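You operate a simulated robot arm through the tools that you are given. There is no shell and no other tool.

Carry out the task below with a simulated two-armed robot. There is one attempt and no reset: what you move stays moved.

## Task
Trace the pot on the light box with the blue crayon, black knob at 2.
Fine: pattern plate on the glass, lid shut, the whole outline and hardly a stray mark; crayon back in its block, light off after; leave the other crayon. Set down upright: what you pick out.

It is judged by the outcome, as a careful person would: the job done as asked, and still so three seconds after it is handed in. It fails if anything else is knocked over, pushed out of place, dropped, spilled or broken. Lids that push on must go on centred and level and be pressed home; caps that screw on are set level and turned clockwise until they are tight.

## Robot
Two 7-joint arms with fingered hands on one trunk that stands fixed in place. Base frame: the origin is at the foot of the trunk, x ahead of it, y to its left, z up; the work surface is at about z = 740. Lengths are in mm, angles in degrees, forces in N, time in s.
The left shoulder is at [55, 158, 1069], the right one opposite. With the tool pointing down near the work surface each hand reaches from about 420 to 840 mm from the base axis, measured 20 degrees to its own side. Payload 4 kg a hand.
Tool frame (each hand has its own): the origin (TCP) lies between the finger pads and is the grasp point; the fingertips stand 30 mm ahead of it; z points along the fingers, y is the line along which they close. The gripper opens to 104 mm; its body begins 35 mm behind the TCP. The gripper is a hand of 4 fingers: y runs from the thumb to the fingers, the wrist lies at [-15, -104, -178] in the tool frame, and closing takes about 1.5 s.
Orientation is that of the tool frame in the base frame, as a unit quaternion [x, y, z, w]. With the fingers straight down and the wrist toward the robot, the tool's x, y and z point along [0, 1, 0], [1, 0, 0] and [0, 0, -1] of the base frame.

## Interface
- The arms move only by the tool servo_tool. It takes "left_rows", "right_rows" or both (then of equal length, played together; a hand with none holds still); each is a list of rows, each an object (a shift or turn left out is 0, a gripper value left out holds the last) with "linear": the shift along the tool's x, y, z in units of 400 mm (1.0 is 400 mm), a list of three; "rotation": the turn, a rotation vector about the tool's x, y, z in units of 180 degrees (1.0 is 180 degrees), a list of three. In form: [{"linear": [tx, ty, tz], "rotation": [wx, wy, wz]}, ...]. A call has 1 to 20 rows; each row is the pose to reach, as a shift and turn from the pose commanded when the call began, along the tool's axes at that moment. "left_gripper" and "right_gripper" are, for a hand that has rows, the gripper command, from -1 (shut) to 1 (fully open), values between in proportion, set as the call begins (left out, the last holds). A call with a number of a shift or a turn outside -1 to 1 is refused whole. Rows are played at 5 a second. More than 50 mm and 8.6 degrees between two rows, or a gripper value outside its range, and nothing of the call is played. A pose out of reach is approached as far as the arm can. The call stops where the force on the tool passes 40 N (or 10 N more than at its start, if that is more) or the arm is blocked; 0.2 s more then pass. Each finger travels about 45 mm/s and halts on what it meets, pressing with about 30 N; the grip force reading is that of the motor and also rises with nothing between the fingers. The clock runs only during rows and for 0.2 s after the last one: add rows that repeat a pose to give the fingers time. The reply holds the time, the measured pose of the TCP, the force on the tool along the base axes, the opening and the grip force, in the units named above and with some noise, with the torque about the TCP (base axes, N m) and any sound that the robot's microphone picked up, and new pictures: "pictures" is both (left out), scene, wrist or none (wrist: the cameras of the hands that moved).
- Cameras (640 x 400 px; columns grow to the right, rows downward): "scene" is now at [139.2, -0.9, 1265.3]; the picture's right is [-0.01, -1.00, 0.00], its down [-0.36, 0.00, -0.93] and it looks along [0.93, -0.01, -0.36] (base axes); focal length 251 px, centre (320, 200). "left" rides on the left gripper at [-61, -92, -130] in its tool frame; the picture's right is [-0.81, -0.27, 0.52], its down [0.53, -0.71, 0.46] and it looks along [0.24, 0.65, 0.72] (tool axes); focal length 275 px, centre (320, 200). "right" rides on the right gripper at [61, -92, -130] in its tool frame; the picture's right is [-0.81, 0.27, -0.52], its down [-0.53, -0.71, 0.46] and it looks along [-0.24, 0.64, 0.72] (tool axes); focal length 275 px, centre (320, 200). There is no depth. A picture from a camera that has moved, and an enlarged one, comes with that camera's place and axes in the base frame and with its lens.
- lift_body(by): moves the trunk up (or, below 0, down) by that many mm; the arms and the scene camera ride with it, the base frame stays. It gives what a move gives, with no picture.
- curl_fingers(index, middle, ring, thumb_bend, thumb_turn, hand): sets how far each is bent, from 0 (flat) to 1 (curled in); at 0.3 the hand is open as for a grip, at 0.7 the pads meet at the TCP. One left out holds its place. A second passes; each finger stops where it meets its share of the squeeze, and holds until it gets a number again. A gripper value or a shape takes the hand back. It gives what a move gives, with no picture; readings hold the bend of each and the force on the fingers (four entries, about 0 where the hand has none), thumb and palm. thumb_turn goes from beside the hand (0) to across from the fingers (1), as for a grip.
- set_grasp(shape, hand): the hand has 4 fingers and takes this shape, open, in about a second: jaw (thumb against the fingers, like two jaws); tri (thumb and two fingers); tip (a fingertip pinch); poke (one finger out to press); point (the index stretched); flat (the hand flat); cup (the hand cupped); fist (a fist). The gripper value then closes the fingers along that shape, each until it touches; the sizes above hold for jaw. It gives what a move gives, with no picture.
- aim_head(pan, tilt): turns the head with the scene camera to pan (to the left, within 80 degrees either way) and tilt (down, from -29 to 69), counted from straight ahead of the robot. It gives what a move gives, and a new picture of the scene camera.
- enlarge(camera, box): a new picture of the part [left, top, right, bottom] of that camera's present view, enlarged. No time passes.
- sign_off(): hands the job in; it is judged then, once.

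Places have to be worked out from the pictures, the camera data and where the tool is seen. Open the grippers and draw the arms clear of the work before you hand the job in, unless the task says otherwise.

The tools are called after ">>>" as name(argument=value, ...) on one line, values as JSON. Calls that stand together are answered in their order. servo_tool: Moves the arms, as the interface text tells. Its arguments: {"type":"object","properties":{"left_rows":{"type":"array","items":{"type":"object","properties":{"linear":{"type":"array","items":{"type":"number"}},"rotation":{"type":"array","items":{"type":"number"}}}}},"left_gripper":{"type":"number"},"right_rows":{"type":"array","items":{"type":"object","properties":{"linear":{"type":"array","items":{"type":"number"}},"rotation":{"type":"array","items":{"type":"number"}}}}},"right_gripper":{"type":"number"},"pictures":{"type":"string","enum":["both","scene","wrist","none"]}},"required":[]} The other tools are called the same way: lift_body (by) moves the trunk up or down; set_grasp (shape, hand) gives the hand a shape; curl_fingers (index, middle, ring, thumb_bend, thumb_turn, hand) moves the fingers one by one; aim_head (pan, tilt) turns the head that bears the scene camera; enlarge (camera, box) takes an enlarged picture of a part of a camera's view; sign_off () hands the job in.

At the start:

```text
time_s: 0.0
left_tool_pos: [547.4, 194.6, 1202.7]
left_tcp_rot: [0.707, 0.708, 0.0, -0.001]
left_force: [-0.1, -0.3, 0.4]
left_wrist_torque: [0.03, 0.01, -0.02]
left_width: 103.7
left_finger_force: 0.1
left_shape: jaw
left_bend: [0.3, 0.3, 0.3, 0.3, 0.98]
left_finger forces: [0.0, 0.0, 0.0, 0.0, 0.1, 0.0]
right_tool_pos: [579.3, -272.5, 1135.6]
right_tcp_rot: [0.707, 0.707, -0.001, 0.0]
right_force: [-0.3, 0.2, 0.3]
right_wrist_torque: [-0.01, 0.01, 0.0]
right_width: 103.5
right_finger_force: 0.0
right_shape: jaw
right_bend: [0.3, 0.3, 0.3, 0.3, 0.98]
right_finger forces: [0.0, 0.1, 0.0, 0.1, 0.0, 0.0]
trunk travel left (down, up): [-275.0, 232.0]
head pan, tilt (commanded): [-0.5, 20.1]
```

scene: 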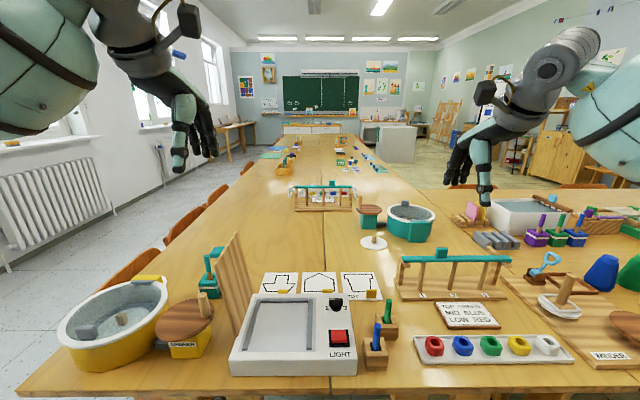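
right: 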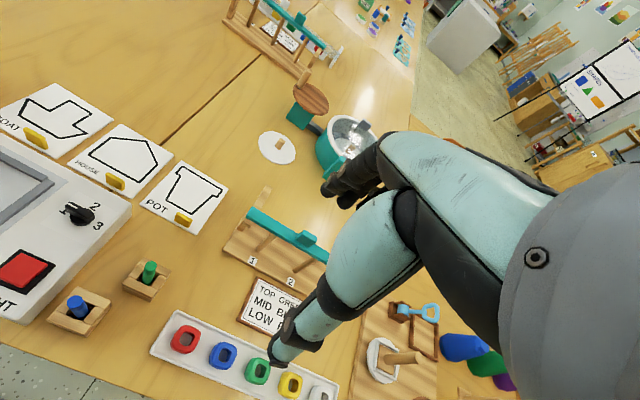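
left: 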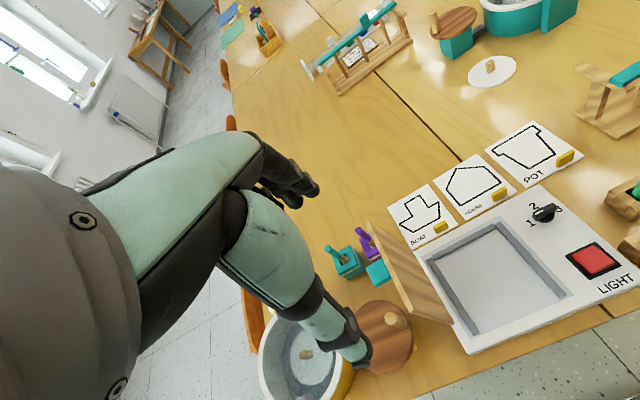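

I begin by looking closely at the light box, the cards, the knob and the crayons before moving anything.

>>> enlarge(camera="scene", box=[200, 220, 420, 390])

>>> enlarge(camera="left", box=[330, 110, 640, 370])

>>> enlarge(camera="right", box=[0, 70, 250, 350])

>>> aim_head(pan=0, tilt=50)

```text
2.35 times, centred on (310, 305) of scene
camera zoom: at [139.2, -0.9, 1265.3], right [-0.01, -1.0, 0.0], down [-0.36, 0.0, -0.93], along [0.93, -0.01, -0.36], focal length 591 px, centre (344, -47)
```

zoom: 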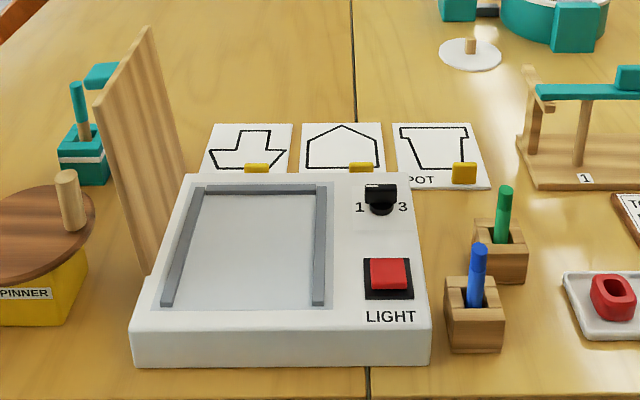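

```text
1.54 times, centred on (485, 240) of left
camera zoom: at [454.7, 131.9, 1333.4], right [-0.27, -0.81, -0.52], down [-0.71, 0.53, -0.45], along [0.64, 0.25, -0.73], focal length 424 px, centre (66, 138)
```

zoom: 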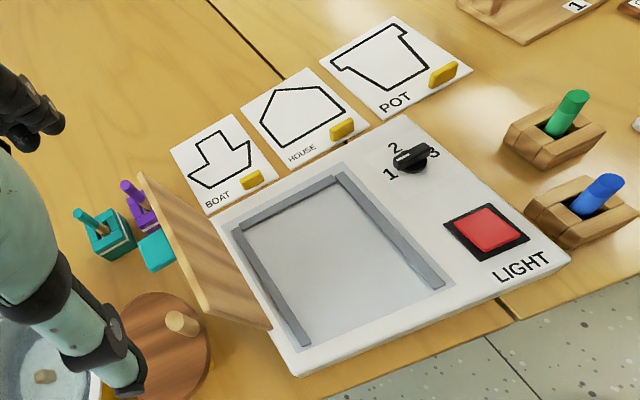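

```text
1.43 times, centred on (125, 210) of right
camera zoom: at [488.3, -213.2, 1267.8], right [0.28, -0.81, 0.52], down [-0.71, -0.53, -0.45], along [0.64, -0.24, -0.73], focal length 393 px, centre (599, 186)
```

zoom: 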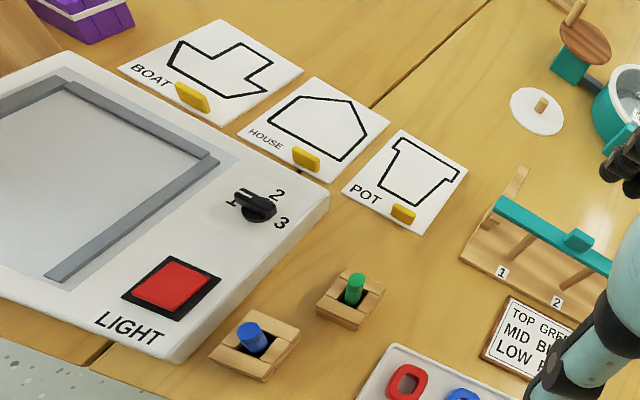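

```text
time_s: 0.9
left_tool_pos: [531.6, 194.3, 1209.8]
left_tcp_rot: [0.707, 0.708, 0.005, 0.004]
left_force: [-0.2, 0.1, 0.4]
left_wrist_torque: [0.0, 0.03, 0.0]
left_width: 104.0
left_finger_force: 0.1
left_shape: jaw
left_bend: [0.3, 0.3, 0.3, 0.3, 0.98]
left_finger forces: [0.0, 0.0, 0.1, 0.0, 0.0, 0.0]
right_tool_pos: [565.3, -272.3, 1143.3]
right_tcp_rot: [0.707, 0.707, 0.004, 0.004]
right_force: [0.1, -0.3, 0.4]
right_wrist_torque: [0.0, 0.02, 0.03]
right_width: 103.9
right_finger_force: 0.0
right_shape: jaw
right_bend: [0.3, 0.3, 0.3, 0.3, 0.98]
right_finger forces: [0.0, 0.0, 0.0, 0.0, 0.0, 0.0]
trunk travel left (down, up): [-275.0, 232.0]
head pan, tilt (commanded): [0.0, 50.0]
camera scene: at [122.4, -0.1, 1220.1], right [0.0, -1.0, 0.0], down [-0.77, 0.0, -0.63], along [0.63, 0.0, -0.77], focal length 251 px, centre (320, 200)
```

scene: 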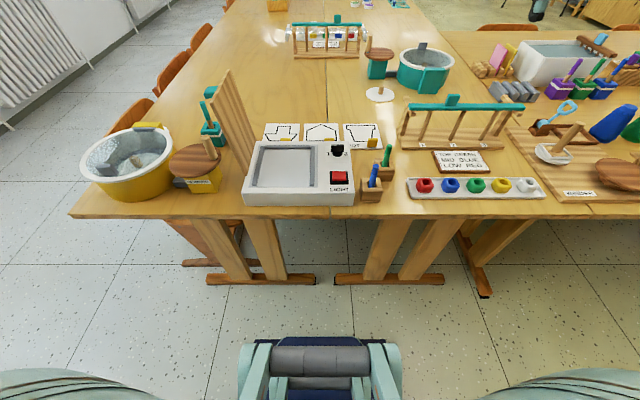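

I zoom in on the light box from this steeper view to get positions.

>>> enlarge(camera="scene", box=[220, 60, 420, 220])

>>> enlarge(camera="scene", box=[300, 115, 400, 215])

>>> enlarge(camera="left", box=[470, 100, 640, 300])

>>> enlarge(camera="right", box=[0, 180, 200, 350])

```text
2.50 times, centred on (320, 140) of scene
camera zoom: at [122.4, -0.1, 1220.1], right [0.0, -1.0, 0.0], down [-0.77, 0.0, -0.63], along [0.63, 0.0, -0.77], focal length 628 px, centre (320, 350)
```

zoom: 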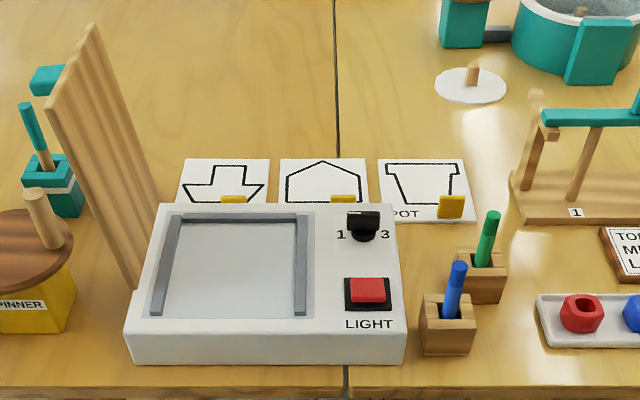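

```text
4.00 times, centred on (350, 165) of scene
camera zoom: at [122.4, -0.1, 1220.1], right [0.0, -1.0, 0.0], down [-0.77, 0.0, -0.63], along [0.63, 0.0, -0.77], focal length 1005 px, centre (200, 340)
```

zoom: 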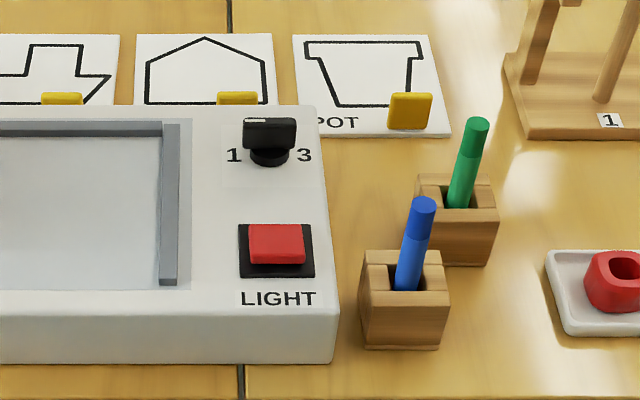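

```text
2.00 times, centred on (555, 200) of left
camera zoom: at [438.2, 132.1, 1339.1], right [-0.27, -0.81, -0.52], down [-0.71, 0.53, -0.46], along [0.65, 0.25, -0.72], focal length 551 px, centre (-150, 200)
```

zoom: 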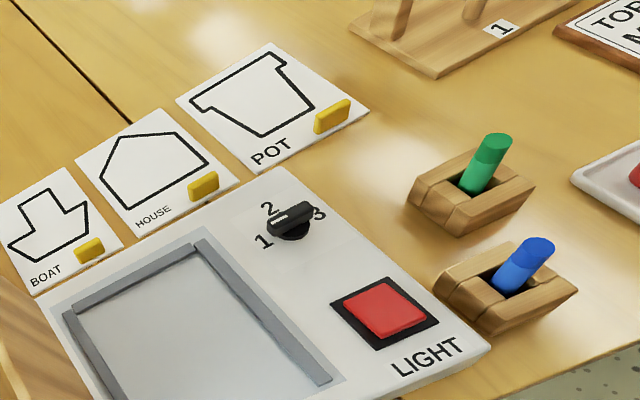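

```text
2.35 times, centred on (100, 265) of right
camera zoom: at [472.7, -213.3, 1273.8], right [0.27, -0.81, 0.52], down [-0.71, -0.53, -0.46], along [0.65, -0.24, -0.72], focal length 648 px, centre (838, 47)
```

zoom: 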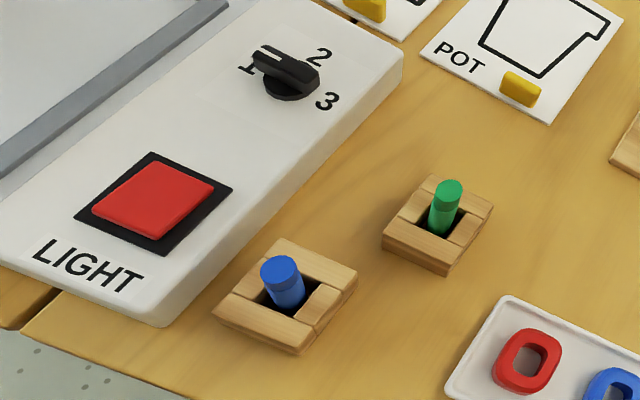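

The knob's white mark points at 1, and a wooden lid stands open at the left of the box. I zoom on the lid and the pot plate.

>>> enlarge(camera="scene", box=[190, 60, 290, 170])

>>> enlarge(camera="left", box=[340, 200, 500, 370])

>>> enlarge(camera="scene", box=[330, 110, 400, 170])

```text
3.64 times, centred on (240, 115) of scene
camera zoom: at [122.4, -0.1, 1220.1], right [0.0, -1.0, 0.0], down [-0.77, 0.0, -0.63], along [0.63, 0.0, -0.77], focal length 914 px, centre (611, 509)
```

zoom: 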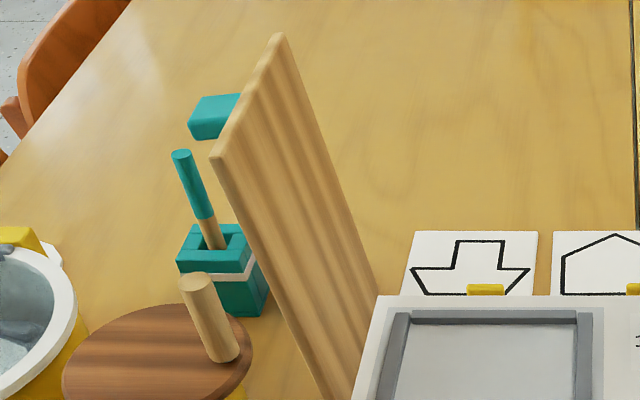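

```text
2.35 times, centred on (420, 285) of left
camera zoom: at [438.2, 132.1, 1339.1], right [-0.27, -0.81, -0.52], down [-0.71, 0.53, -0.46], along [0.65, 0.25, -0.72], focal length 648 px, centre (85, 0)
```

zoom: 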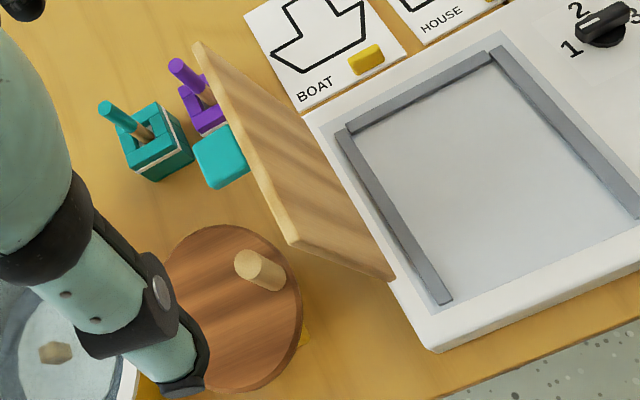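

```text
6.67 times, centred on (365, 140) of scene
camera zoom: at [122.4, -0.1, 1220.1], right [0.0, -1.0, 0.0], down [-0.77, 0.0, -0.63], along [0.63, 0.0, -0.77], focal length 1675 px, centre (20, 600)
```

zoom: 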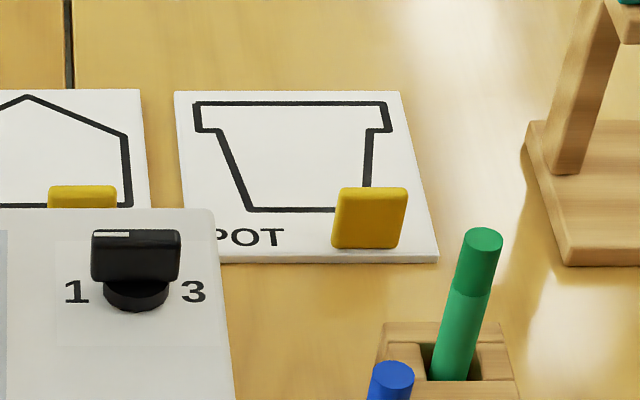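

The lid is hinged on the box's left edge with a teal handle on its outer face. I swing the left hand, high above everything, round to look at the lid's outer face.

>>> servo_tool(left_rows=[{"linear": [0.03, 0, 0], "rotation": [0, 0, 0.04]}, {"linear": [0.06, 0, 0], "rotation": [0, 0, 0.08]}, {"linear": [0.09, 0, 0], "rotation": [0, 0, 0.12]}, {"linear": [0.12, 0, 0], "rotation": [0, 0, 0.16]}, {"linear": [0.15, 0, 0], "rotation": [0, 0, 0.2]}, {"linear": [0.18, 0, 0], "rotation": [0, 0, 0.24]}, {"linear": [0.21, 0, 0], "rotation": [0, 0, 0.28]}, {"linear": [0.24, 0, 0], "rotation": [0, 0, 0.32]}, {"linear": [0.27, 0, 0], "rotation": [0, 0, 0.36]}, {"linear": [0.3, 0, 0], "rotation": [0, 0, 0.4]}, {"linear": [0.33, 0, 0], "rotation": [0, 0, 0.44]}, {"linear": [0.34, 0, 0], "rotation": [0, 0, 0.46]}], pictures="both")

```text
time_s: 3.5
left_tool_pos: [532.1, 330.4, 1208.6]
left_tcp_rot: [0.998, 0.063, 0.005, 0.0]
left_force: [1.2, 0.1, -0.3]
left_wrist_torque: [0.0, -0.01, -0.05]
left_width: 103.7
left_finger_force: 0.2
left_shape: jaw
left_bend: [0.3, 0.3, 0.3, 0.3, 0.98]
left_finger forces: [0.1, 0.0, 0.0, 0.0, 0.0, 0.1]
right_tool_pos: [564.4, -273.4, 1143.2]
right_tcp_rot: [0.707, 0.707, 0.004, 0.004]
right_force: [-0.2, 0.3, 0.1]
right_wrist_torque: [-0.01, 0.0, 0.0]
right_width: 103.6
right_finger_force: 0.0
right_shape: jaw
right_bend: [0.3, 0.3, 0.3, 0.3, 0.98]
right_finger forces: [0.0, 0.0, 0.1, 0.1, 0.1, 0.0]
trunk travel left (down, up): [-275.0, 232.0]
head pan, tilt (commanded): [0.0, 50.0]
camera scene: at [122.3, -0.2, 1220.0], right [0.0, -1.0, 0.0], down [-0.77, 0.0, -0.63], along [0.63, 0.0, -0.77], focal length 251 px, centre (320, 200)
camera left: at [457.8, 413.5, 1339.5], right [-0.83, 0.17, -0.53], down [0.44, 0.77, -0.45], along [0.33, -0.61, -0.72], focal length 275 px, centre (320, 200)
```

scene: 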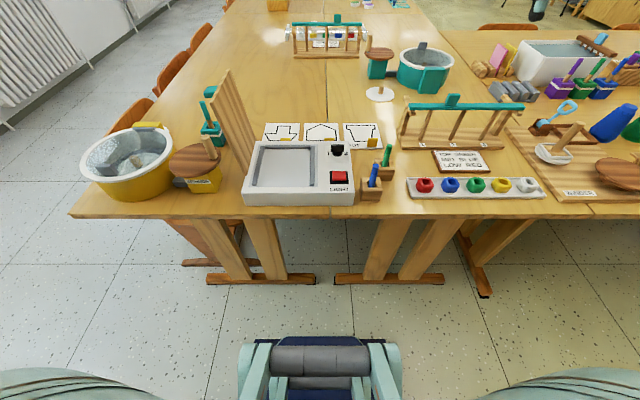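
left: 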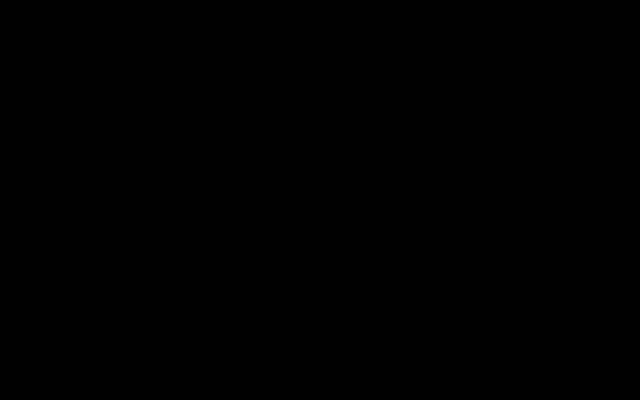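

The left camera view is blacked out (probably covered by the forearm in this pose); I rotate part of the way back and look again.

>>> servo_tool(left_rows=[{"linear": [0, 0, 0], "rotation": [0, 0, -0.04]}, {"linear": [0, 0, 0], "rotation": [0, 0, -0.08]}, {"linear": [0, 0, 0], "rotation": [0, 0, -0.12]}, {"linear": [0, 0, 0], "rotation": [0, 0, -0.16]}], pictures="wrist")

```text
time_s: 4.5
left_tool_pos: [533.1, 332.1, 1208.6]
left_tcp_rot: [0.95, 0.312, 0.005, 0.001]
left_force: [0.5, 0.3, -0.5]
left_wrist_torque: [0.01, 0.04, 0.03]
left_width: 104.0
left_finger_force: 0.0
left_shape: jaw
left_bend: [0.3, 0.3, 0.3, 0.3, 0.98]
left_finger forces: [0.0, 0.1, 0.0, 0.0, 0.0, 0.0]
right_tool_pos: [566.0, -273.2, 1143.0]
right_tcp_rot: [0.707, 0.707, 0.004, 0.004]
right_force: [-0.2, 0.1, -0.8]
right_wrist_torque: [-0.01, 0.01, -0.02]
right_width: 103.9
right_finger_force: 0.0
right_shape: jaw
right_bend: [0.3, 0.3, 0.3, 0.3, 0.98]
right_finger forces: [0.0, 0.0, 0.1, 0.0, 0.0, 0.1]
trunk travel left (down, up): [-275.0, 232.0]
head pan, tilt (commanded): [0.0, 50.0]
camera left: at [427.0, 367.6, 1339.0], right [-0.81, -0.26, -0.53], down [0.01, 0.89, -0.45], along [0.59, -0.37, -0.72], focal length 275 px, centre (320, 200)
```

left: 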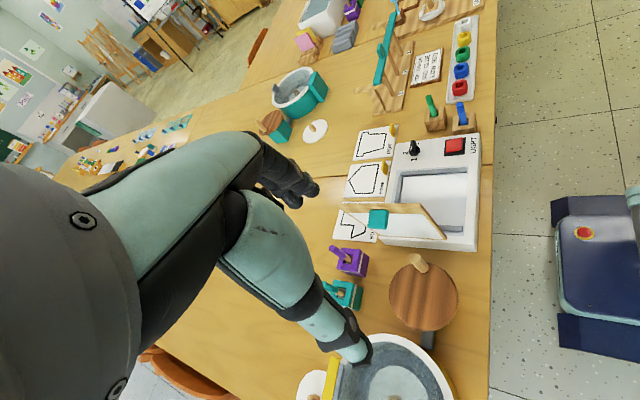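

The lid's outer face looks pale here; I zoom on it.

>>> enlarge(camera="left", box=[330, 110, 490, 260])

>>> enlarge(camera="left", box=[345, 185, 455, 255])

```text
2.67 times, centred on (410, 185) of left
camera zoom: at [427.0, 367.6, 1339.0], right [-0.81, -0.26, -0.53], down [0.01, 0.89, -0.45], along [0.59, -0.37, -0.72], focal length 734 px, centre (80, 240)
```

zoom: 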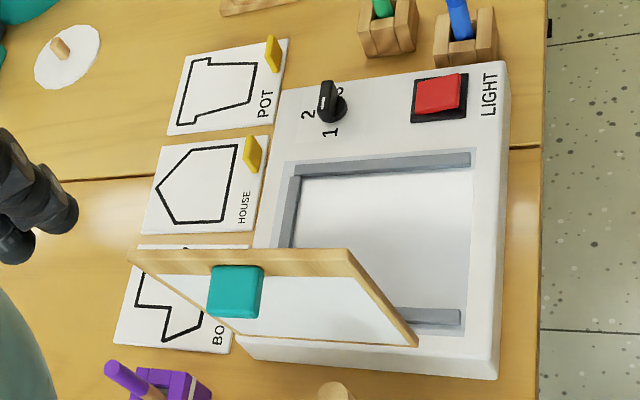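

```text
5.71 times, centred on (400, 220) of left
camera zoom: at [427.0, 367.6, 1339.0], right [-0.81, -0.26, -0.53], down [0.01, 0.89, -0.45], along [0.59, -0.37, -0.72], focal length 1573 px, centre (-137, 86)
```

zoom: 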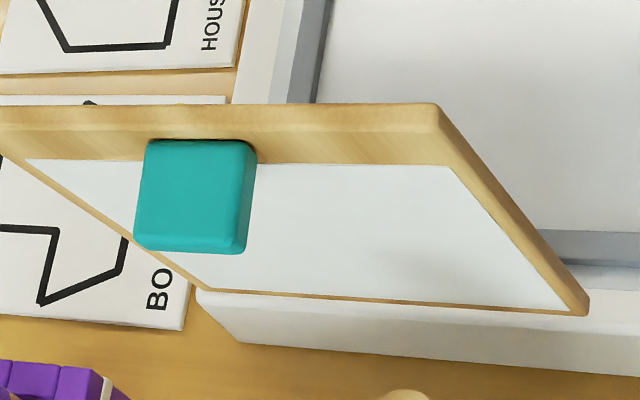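

The lid carries white paper on its outer face, so the outline will be traced there once the lid is shut. I bring the right hand lower for a closer look at the knob, plate and crayons.

>>> servo_tool(right_rows=[{"linear": [0.027, -0.053, 0.09]}, {"linear": [0.054, -0.106, 0.18]}, {"linear": [0.081, -0.159, 0.27]}, {"linear": [0.1075, -0.2125, 0.3575]}, {"linear": [0.1075, -0.2125, 0.3575]}], pictures="wrist")

```text
time_s: 5.8
left_tool_pos: [532.4, 331.5, 1208.8]
left_tcp_rot: [0.951, 0.31, 0.005, 0.001]
left_force: [0.2, -1.1, 0.1]
left_wrist_torque: [0.01, -0.01, -0.05]
left_width: 103.7
left_finger_force: 0.0
left_shape: jaw
left_bend: [0.3, 0.3, 0.3, 0.3, 0.98]
left_finger forces: [0.1, 0.1, 0.1, 0.0, 0.0, 0.0]
right_tool_pos: [482.5, -231.9, 998.2]
right_tcp_rot: [0.707, 0.707, 0.004, 0.004]
right_force: [0.2, -0.5, 0.2]
right_wrist_torque: [0.01, 0.0, 0.0]
right_width: 104.0
right_finger_force: 0.0
right_shape: jaw
right_bend: [0.3, 0.3, 0.3, 0.3, 0.98]
right_finger forces: [0.1, 0.1, 0.0, 0.1, 0.0, 0.0]
trunk travel left (down, up): [-275.0, 232.0]
head pan, tilt (commanded): [0.0, 50.0]
camera right: at [390.0, -172.2, 1128.0], right [0.27, -0.81, 0.52], down [-0.71, -0.53, -0.46], along [0.65, -0.24, -0.72], focal length 275 px, centre (320, 200)
```

right: 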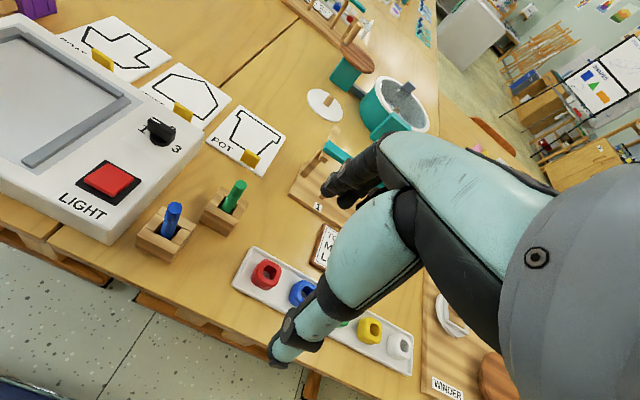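

Motion is accurate. I zoom into this view for measurements of knob, plate tab and crayons.

>>> enlarge(camera="right", box=[60, 90, 220, 260])

>>> enlarge(camera="right", box=[190, 80, 310, 180])

>>> enlarge(camera="right", box=[130, 170, 260, 270])

>>> enlarge(camera="right", box=[0, 0, 160, 180])

```text
2.35 times, centred on (140, 175) of right
camera zoom: at [390.0, -172.2, 1128.0], right [0.27, -0.81, 0.52], down [-0.71, -0.53, -0.46], along [0.65, -0.24, -0.72], focal length 648 px, centre (744, 259)
```

zoom: 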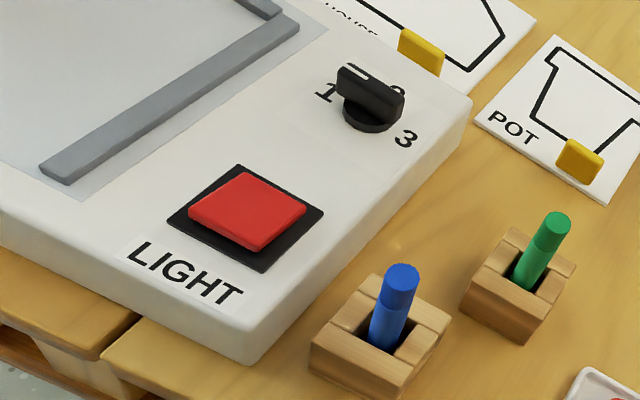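

```text
4.00 times, centred on (250, 130) of right
camera zoom: at [390.0, -172.2, 1128.0], right [0.27, -0.81, 0.52], down [-0.71, -0.53, -0.46], along [0.65, -0.24, -0.72], focal length 1101 px, centre (600, 480)
```

zoom: 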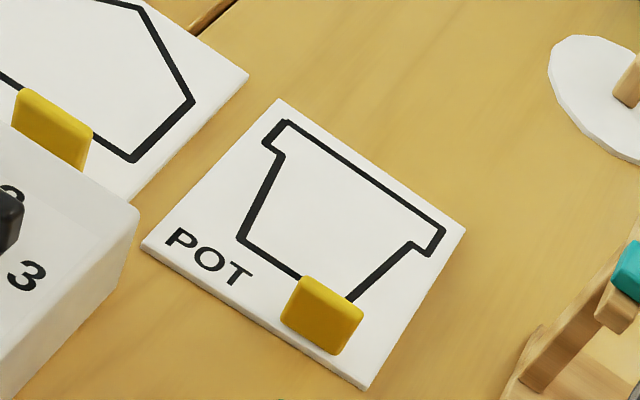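

```text
4.00 times, centred on (195, 220) of right
camera zoom: at [390.0, -172.2, 1128.0], right [0.27, -0.81, 0.52], down [-0.71, -0.53, -0.46], along [0.65, -0.24, -0.72], focal length 1101 px, centre (820, 120)
```

zoom: 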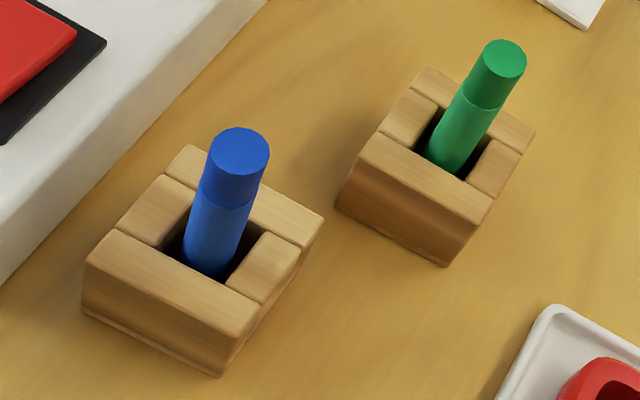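

```text
2.22 times, centred on (80, 90) of right
camera zoom: at [390.0, -172.2, 1128.0], right [0.27, -0.81, 0.52], down [-0.71, -0.53, -0.46], along [0.65, -0.24, -0.72], focal length 612 px, centre (853, 444)
```

zoom: 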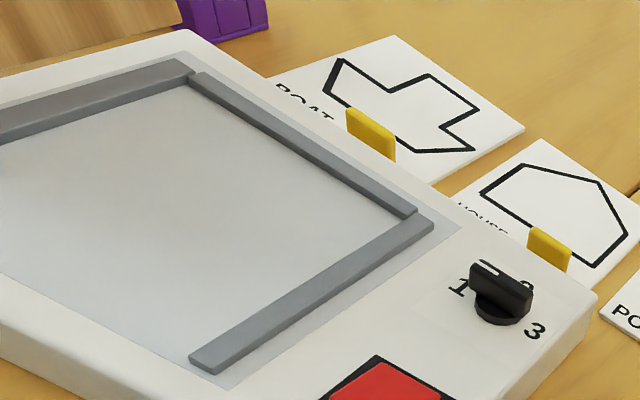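

I check what the fingertip-pinch shape looks like on the right hand before choosing a grip for the small tab.

>>> set_grasp(shape="tip", hand="right")

>>> enlarge(camera="scene", box=[380, 20, 560, 180])

>>> enlarge(camera="right", box=[0, 0, 640, 400])

```text
time_s: 6.7
left_tool_pos: [532.1, 330.8, 1208.7]
left_tcp_rot: [0.951, 0.31, 0.006, 0.001]
left_force: [0.2, 0.6, 0.8]
left_wrist_torque: [-0.01, 0.0, 0.01]
left_width: 104.0
left_finger_force: 0.0
left_shape: jaw
left_bend: [0.3, 0.3, 0.3, 0.3, 0.98]
left_finger forces: [0.0, 0.0, 0.0, 0.0, 0.0, 0.0]
right_tool_pos: [483.0, -232.1, 997.4]
right_tcp_rot: [0.707, 0.707, 0.005, 0.005]
right_force: [-0.4, 0.3, 0.4]
right_wrist_torque: [0.05, 0.01, -0.01]
right_width: 103.9
right_finger_force: 0.1
right_shape: tip
right_bend: [0.3, 0.98, 0.99, 0.3, 0.98]
right_finger forces: [0.1, 0.0, 0.0, 0.0, 0.0, 0.0]
trunk travel left (down, up): [-275.0, 232.0]
head pan, tilt (commanded): [0.0, 50.0]
```

```text
2.50 times, centred on (470, 100) of scene
camera zoom: at [122.4, -0.1, 1220.0], right [0.0, -1.0, 0.0], down [-0.77, 0.0, -0.63], along [0.63, 0.0, -0.77], focal length 628 px, centre (-55, 450)
```

zoom: 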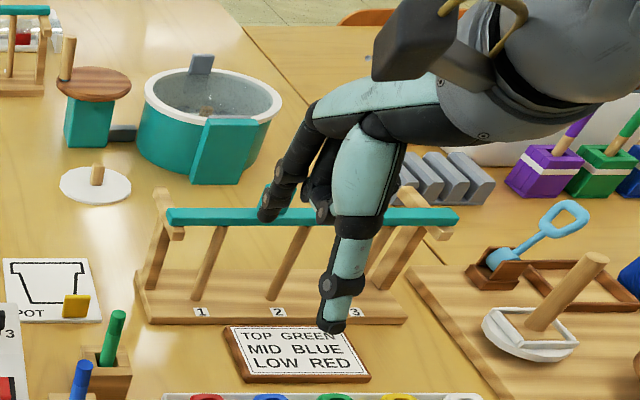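

```text
1.00 times, centred on (320, 200) of right (not enlarged: the box is as wide or as high as the picture)
camera zoom: at [390.2, -172.5, 1128.3], right [0.27, -0.81, 0.52], down [-0.71, -0.53, -0.46], along [0.65, -0.24, -0.72], focal length 275 px, centre (320, 200)
```

zoom: 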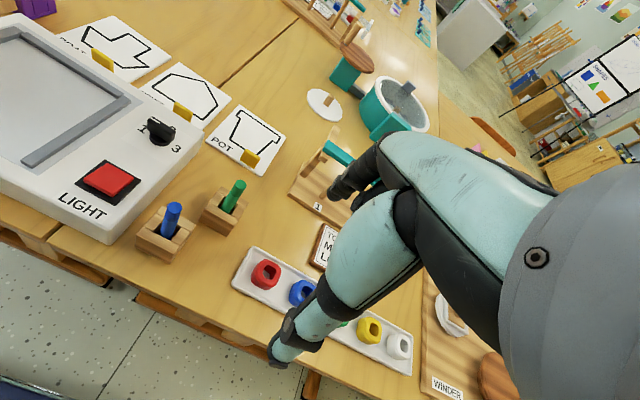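

I go back to the three-finger jaw and hover above the pot plate's yellow tab, judged near [716, -155].

>>> set_grasp(shape="jaw", hand="right")

>>> servo_tool(right_rows=[{"linear": [0.032, 0.097, 0.0]}, {"linear": [0.064, 0.194, 0.04]}, {"linear": [0.096, 0.291, 0.08]}, {"linear": [0.128, 0.388, 0.12]}, {"linear": [0.16, 0.485, 0.18]}, {"linear": [0.1925, 0.5825, 0.2425]}, {"linear": [0.1925, 0.5825, 0.2425]}], pictures="both")

```text
time_s: 7.5
left_tool_pos: [532.6, 331.8, 1208.7]
left_tcp_rot: [0.951, 0.31, 0.005, 0.001]
left_force: [-0.7, -0.2, -0.8]
left_wrist_torque: [0.03, 0.01, 0.02]
left_width: 103.8
left_finger_force: 0.0
left_shape: jaw
left_bend: [0.3, 0.3, 0.3, 0.3, 0.98]
left_finger forces: [0.0, 0.0, 0.0, 0.0, 0.0, 0.0]
right_tool_pos: [482.6, -232.9, 998.6]
right_tcp_rot: [0.707, 0.707, 0.005, 0.006]
right_force: [-0.3, -0.4, -0.1]
right_wrist_torque: [0.0, 0.01, 0.02]
right_width: 103.9
right_finger_force: 0.1
right_shape: jaw
right_bend: [0.3, 0.3, 0.3, 0.3, 0.98]
right_finger forces: [0.0, 0.1, 0.1, 0.0, 0.0, 0.1]
trunk travel left (down, up): [-275.0, 232.0]
head pan, tilt (commanded): [0.0, 50.0]
```

```text
time_s: 9.2
left_tool_pos: [531.2, 329.2, 1209.6]
left_tcp_rot: [0.951, 0.309, 0.007, 0.001]
left_force: [0.6, -0.5, 0.6]
left_wrist_torque: [0.03, 0.0, 0.0]
left_width: 104.0
left_finger_force: 0.0
left_shape: jaw
left_bend: [0.3, 0.3, 0.3, 0.3, 0.98]
left_finger forces: [0.0, 0.0, 0.0, 0.1, 0.1, 0.0]
right_tool_pos: [717.1, -151.6, 904.7]
right_tcp_rot: [0.707, 0.707, 0.005, 0.005]
right_force: [-0.6, 0.2, -0.3]
right_wrist_torque: [0.01, 0.0, 0.02]
right_width: 103.9
right_finger_force: 0.0
right_shape: jaw
right_bend: [0.3, 0.3, 0.3, 0.3, 0.98]
right_finger forces: [0.0, 0.0, 0.0, 0.0, 0.0, 0.0]
trunk travel left (down, up): [-275.0, 232.0]
head pan, tilt (commanded): [0.0, 50.0]
camera scene: at [121.7, -0.9, 1220.1], right [0.0, -1.0, 0.0], down [-0.77, 0.0, -0.63], along [0.63, 0.0, -0.77], focal length 251 px, centre (320, 200)
camera right: at [625.0, -92.3, 1035.2], right [0.27, -0.81, 0.52], down [-0.71, -0.53, -0.46], along [0.65, -0.24, -0.72], focal length 275 px, centre (320, 200)
```

scene: 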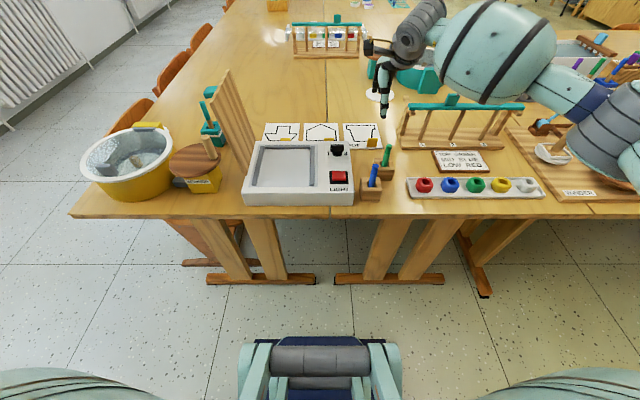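
right: 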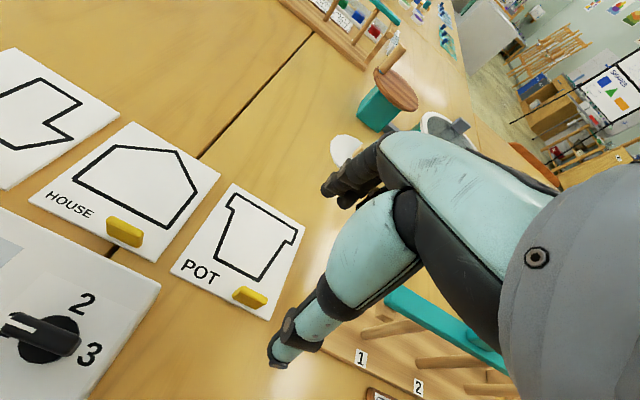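

I enlarge the wrist view to locate the tab and plate corners from above.

>>> enlarge(camera="right", box=[160, 170, 320, 330])

>>> enlarge(camera="right", box=[0, 180, 180, 400])

```text
2.50 times, centred on (240, 250) of right
camera zoom: at [625.0, -92.3, 1035.2], right [0.27, -0.81, 0.52], down [-0.71, -0.53, -0.46], along [0.65, -0.24, -0.72], focal length 688 px, centre (520, 75)
```

zoom: 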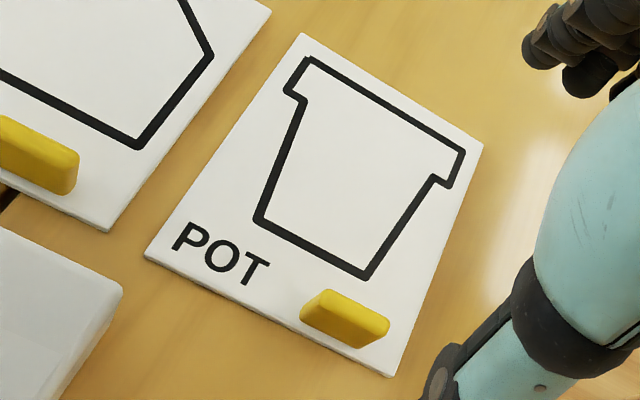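

```text
1.82 times, centred on (90, 290) of right
camera zoom: at [625.0, -92.3, 1035.2], right [0.27, -0.81, 0.52], down [-0.71, -0.53, -0.46], along [0.65, -0.24, -0.72], focal length 500 px, centre (738, 36)
```

zoom: 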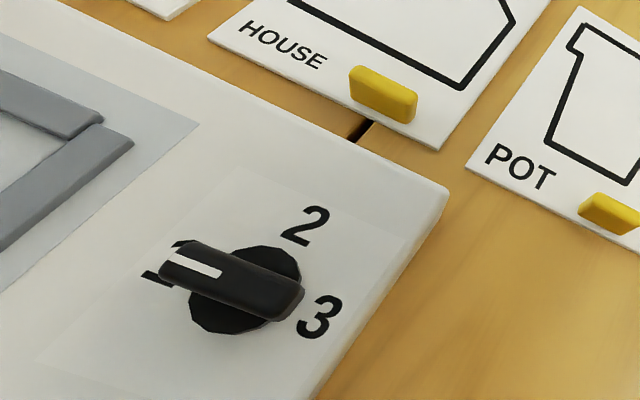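

The tab centre works out near [716, -155.5], top around z 762; plate about 107 x 125 mm. I descend to z ≈ 800 straddling the tab and look again before closing.

>>> servo_tool(right_rows=[{"linear": [-0.003, 0, 0.09]}, {"linear": [-0.006, 0, 0.18]}, {"linear": [-0.009, -0.002, 0.26]}, {"linear": [-0.009, -0.002, 0.26]}, {"linear": [-0.009, -0.002, 0.26]}], pictures="both")

>>> enlarge(camera="scene", box=[330, 80, 430, 170])

>>> enlarge(camera="right", box=[150, 170, 390, 390])

```text
time_s: 10.3
left_tool_pos: [531.7, 331.4, 1207.5]
left_tcp_rot: [0.951, 0.31, 0.006, 0.001]
left_force: [-0.5, -0.4, -0.6]
left_wrist_torque: [-0.02, 0.04, 0.01]
left_width: 103.8
left_finger_force: 0.0
left_shape: jaw
left_bend: [0.3, 0.3, 0.3, 0.3, 0.98]
left_finger forces: [0.0, 0.0, 0.0, 0.0, 0.0, 0.0]
right_tool_pos: [718.1, -153.9, 803.6]
right_tcp_rot: [0.707, 0.707, 0.005, 0.004]
right_force: [-0.2, -0.5, -0.1]
right_wrist_torque: [-0.02, 0.0, 0.02]
right_width: 104.0
right_finger_force: 0.0
right_shape: jaw
right_bend: [0.3, 0.3, 0.3, 0.3, 0.98]
right_finger forces: [0.0, 0.0, 0.1, 0.0, 0.0, 0.0]
trunk travel left (down, up): [-275.0, 232.0]
head pan, tilt (commanded): [0.0, 50.0]
camera scene: at [122.5, -0.1, 1220.0], right [0.0, -1.0, 0.0], down [-0.77, 0.0, -0.63], along [0.63, 0.0, -0.77], focal length 251 px, centre (320, 200)
camera right: at [625.6, -94.2, 933.0], right [0.27, -0.81, 0.52], down [-0.71, -0.53, -0.46], along [0.65, -0.24, -0.72], focal length 275 px, centre (320, 200)
```

scene: 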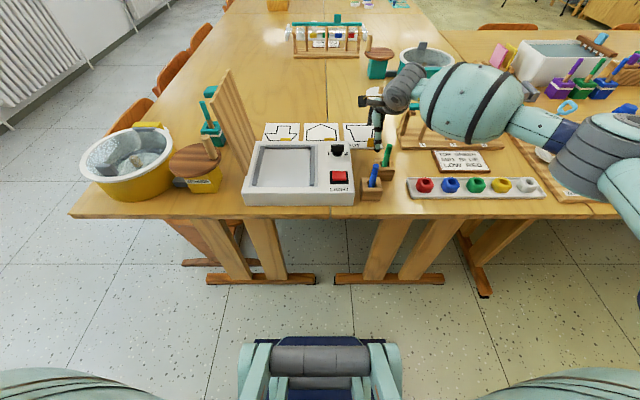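
right: 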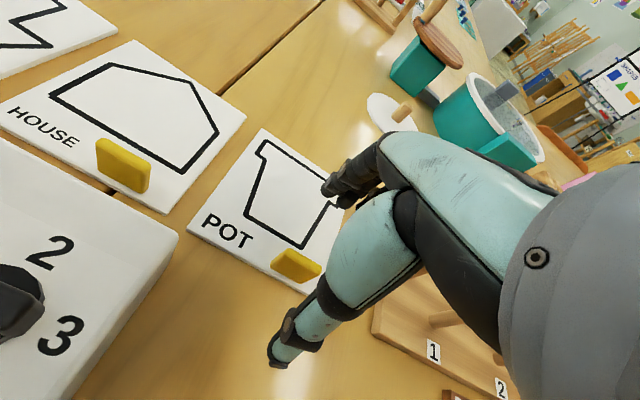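

```text
4.44 times, centred on (380, 125) of scene
camera zoom: at [122.5, -0.1, 1220.0], right [0.0, -1.0, 0.0], down [-0.77, 0.0, -0.63], along [0.63, 0.0, -0.77], focal length 1116 px, centre (53, 533)
```

zoom: 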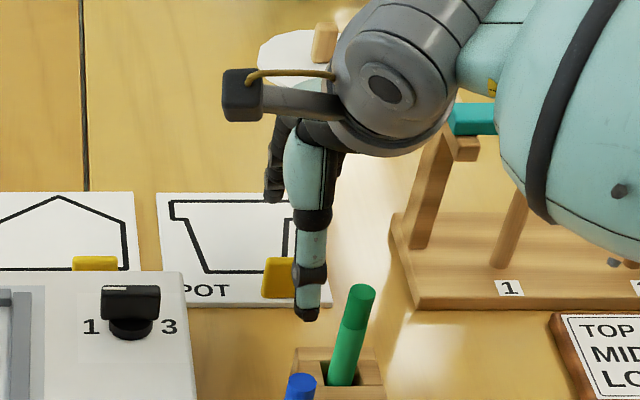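

```text
1.82 times, centred on (270, 280) of right
camera zoom: at [625.6, -94.2, 933.0], right [0.27, -0.81, 0.52], down [-0.71, -0.53, -0.46], along [0.65, -0.24, -0.72], focal length 500 px, centre (411, 54)
```

zoom: 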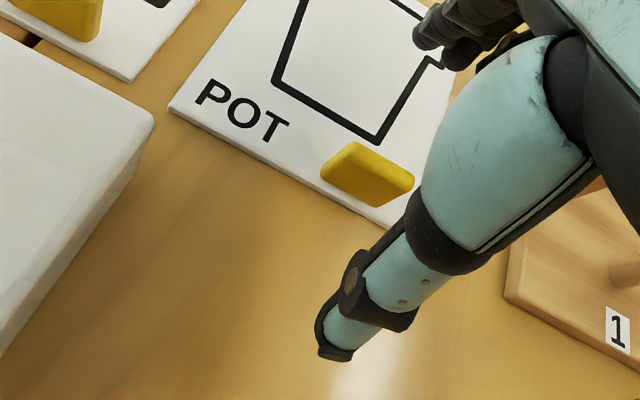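

The tab sits right under the TCP in the wrist view. I lower to about z 779 and then close on it.

>>> servo_tool(right_rows=[{"linear": [-0.003, -0.003, 0.03]}, {"linear": [-0.003, -0.003, 0.06]}, {"linear": [-0.003, -0.003, 0.06]}], pictures="none")

>>> enlarge(camera="right", box=[150, 170, 390, 390])

>>> enlarge(camera="scene", box=[340, 100, 420, 170])

```text
time_s: 11.2
left_tool_pos: [532.6, 330.1, 1208.9]
left_tcp_rot: [0.951, 0.31, 0.005, 0.002]
left_force: [-0.3, 0.1, -0.3]
left_wrist_torque: [0.01, 0.02, -0.02]
left_width: 103.5
left_finger_force: 0.0
left_shape: jaw
left_bend: [0.3, 0.3, 0.3, 0.3, 0.98]
left_finger forces: [0.0, 0.1, 0.0, 0.0, 0.0, 0.0]
right_tool_pos: [717.2, -157.9, 778.1]
right_tcp_rot: [0.707, 0.707, 0.005, 0.004]
right_force: [1.2, 0.1, 0.3]
right_wrist_torque: [-0.02, 0.0, 0.02]
right_width: 104.0
right_finger_force: 0.0
right_shape: jaw
right_bend: [0.3, 0.3, 0.3, 0.3, 0.98]
right_finger forces: [0.0, 0.0, 0.0, 0.0, 0.0, 0.0]
trunk travel left (down, up): [-275.0, 232.0]
head pan, tilt (commanded): [0.0, 50.0]
```

```text
1.82 times, centred on (270, 280) of right
camera zoom: at [624.6, -97.0, 907.6], right [0.27, -0.81, 0.52], down [-0.71, -0.53, -0.46], along [0.65, -0.24, -0.72], focal length 500 px, centre (411, 54)
```

zoom: 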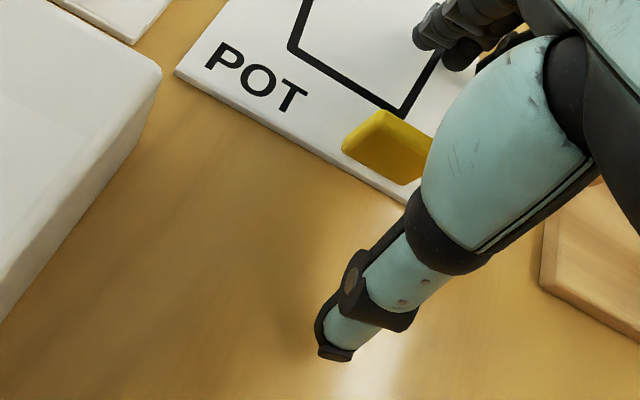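

```text
5.71 times, centred on (380, 135) of scene
camera zoom: at [122.5, -0.1, 1220.0], right [0.0, -1.0, 0.0], down [-0.77, 0.0, -0.63], along [0.63, 0.0, -0.77], focal length 1436 px, centre (-23, 571)
```

zoom: 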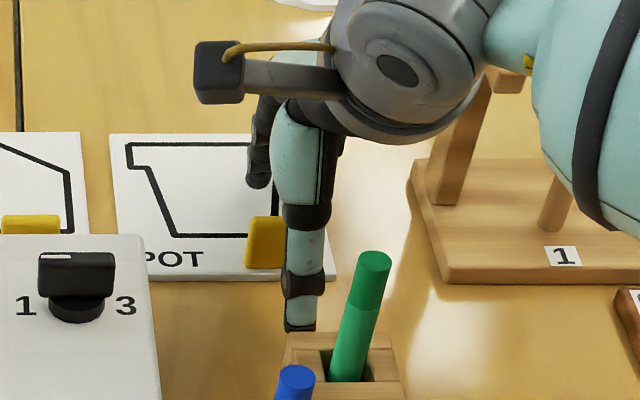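

Alignment looks right; fingertips hang around z 750–755. I close the right hand on the tab.

>>> servo_tool(right_rows=[{"linear": [0, 0, 0]}, {"linear": [0, 0, 0]}, {"linear": [0, 0, 0]}, {"linear": [0, 0, 0]}, {"linear": [0, 0, 0]}, {"linear": [0, 0, 0]}, {"linear": [0, 0, 0]}, {"linear": [0, 0, 0]}, {"linear": [0, 0, 0]}], right_gripper=-1, pictures="none")

>>> enlarge(camera="right", box=[150, 130, 430, 390])

>>> enlarge(camera="scene", box=[340, 100, 420, 170])

```text
time_s: 13.2
left_tool_pos: [532.2, 330.8, 1209.7]
left_tcp_rot: [0.951, 0.31, 0.006, 0.002]
left_force: [0.1, 0.0, -0.4]
left_wrist_torque: [-0.01, 0.0, 0.02]
left_width: 103.9
left_finger_force: 0.0
left_shape: jaw
left_bend: [0.3, 0.3, 0.3, 0.3, 0.98]
left_finger forces: [0.0, 0.1, 0.0, 0.0, 0.0, 0.0]
right_tool_pos: [717.2, -157.6, 776.8]
right_tcp_rot: [0.707, 0.707, 0.004, 0.005]
right_force: [0.1, -0.4, 0.3]
right_wrist_torque: [0.0, -0.01, -0.02]
right_width: 2.8
right_finger_force: 29.8
right_shape: jaw
right_bend: [0.68, 0.68, 0.7, 0.72, 1.0]
right_finger forces: [16.5, 8.9, 0.0, 0.1, 25.6, 0.0]
trunk travel left (down, up): [-275.0, 232.0]
head pan, tilt (commanded): [0.0, 50.0]
```

```text
1.54 times, centred on (290, 260) of right
camera zoom: at [624.6, -97.1, 907.6], right [0.27, -0.81, 0.52], down [-0.71, -0.53, -0.46], along [0.65, -0.24, -0.72], focal length 424 px, centre (366, 108)
```

zoom: 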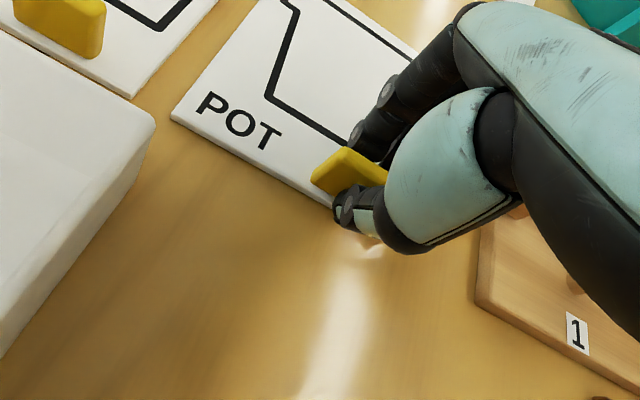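

```text
5.71 times, centred on (380, 135) of scene
camera zoom: at [122.6, -0.1, 1220.0], right [0.0, -1.0, 0.0], down [-0.77, 0.0, -0.63], along [0.63, 0.0, -0.77], focal length 1436 px, centre (-23, 571)
```

zoom: 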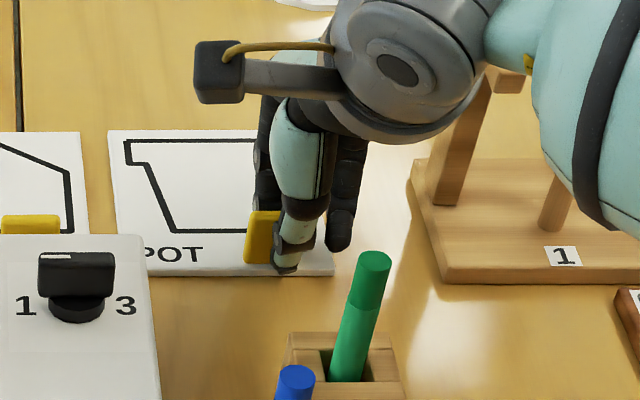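

The tab is held (index, middle and thumb in contact). I lift it straight up slowly and check for droop.

>>> servo_tool(right_rows=[{"linear": [0, 0, -0.02]}, {"linear": [0, 0, -0.05]}, {"linear": [0, 0, -0.1]}, {"linear": [0, 0, -0.16]}, {"linear": [0, 0, -0.22]}, {"linear": [0, 0, -0.22]}], pictures="both")

>>> enlarge(camera="scene", box=[320, 80, 420, 170])

>>> enlarge(camera="right", box=[150, 130, 430, 390])

```text
time_s: 14.6
left_tool_pos: [532.4, 330.9, 1208.4]
left_tcp_rot: [0.951, 0.309, 0.006, 0.001]
left_force: [0.1, -0.8, -0.6]
left_wrist_torque: [0.0, -0.02, 0.02]
left_width: 103.9
left_finger_force: 0.2
left_shape: jaw
left_bend: [0.3, 0.3, 0.3, 0.3, 0.98]
left_finger forces: [0.0, 0.0, 0.0, 0.0, 0.0, 0.0]
right_tool_pos: [714.4, -157.2, 864.0]
right_tcp_rot: [0.707, 0.707, 0.005, 0.004]
right_force: [0.7, -0.1, -0.4]
right_wrist_torque: [0.01, 0.0, -0.02]
right_width: 2.9
right_finger_force: 29.8
right_shape: jaw
right_bend: [0.67, 0.68, 0.7, 0.72, 1.0]
right_finger forces: [17.1, 9.6, 0.0, 0.0, 26.7, 0.0]
trunk travel left (down, up): [-275.0, 232.0]
head pan, tilt (commanded): [0.0, 50.0]
camera scene: at [122.8, -0.3, 1220.0], right [0.0, -1.0, 0.0], down [-0.78, 0.0, -0.63], along [0.63, 0.0, -0.78], focal length 251 px, centre (320, 200)
camera right: at [622.3, -98.1, 994.5], right [0.27, -0.81, 0.52], down [-0.71, -0.53, -0.46], along [0.65, -0.24, -0.72], focal length 275 px, centre (320, 200)
```

scene: 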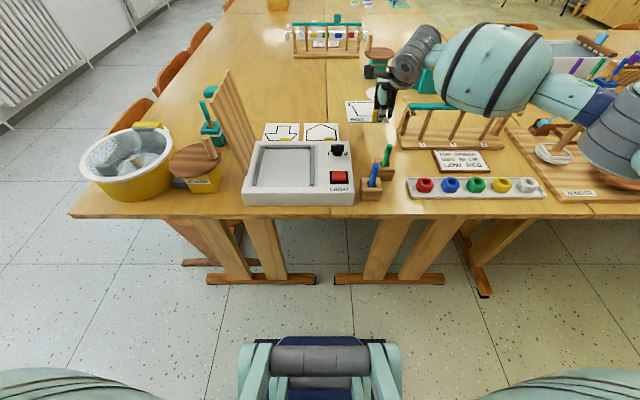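
right: 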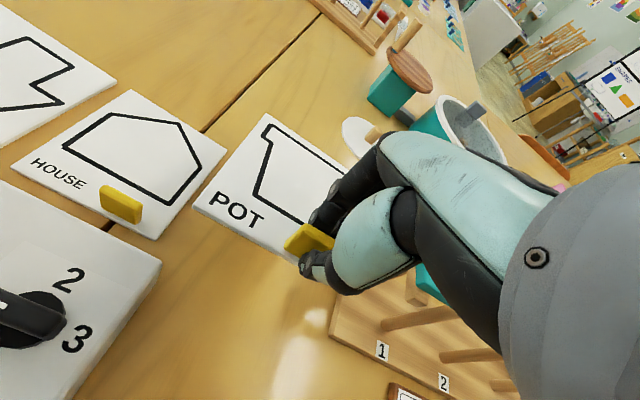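

```text
4.44 times, centred on (370, 125) of scene
camera zoom: at [122.8, -0.3, 1220.0], right [0.0, -1.0, 0.0], down [-0.78, 0.0, -0.63], along [0.63, 0.0, -0.78], focal length 1116 px, centre (98, 533)
```

zoom: 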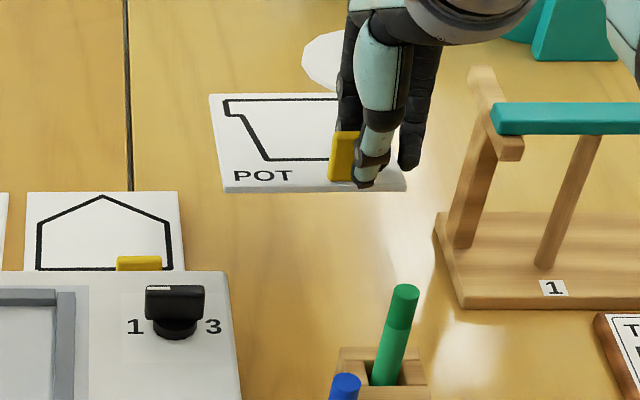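

```text
1.54 times, centred on (290, 260) of right
camera zoom: at [622.3, -98.1, 994.5], right [0.27, -0.81, 0.52], down [-0.71, -0.53, -0.46], along [0.65, -0.24, -0.72], focal length 424 px, centre (366, 108)
```

zoom: 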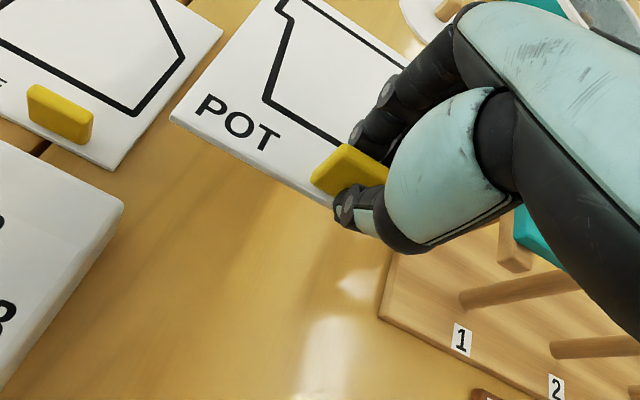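

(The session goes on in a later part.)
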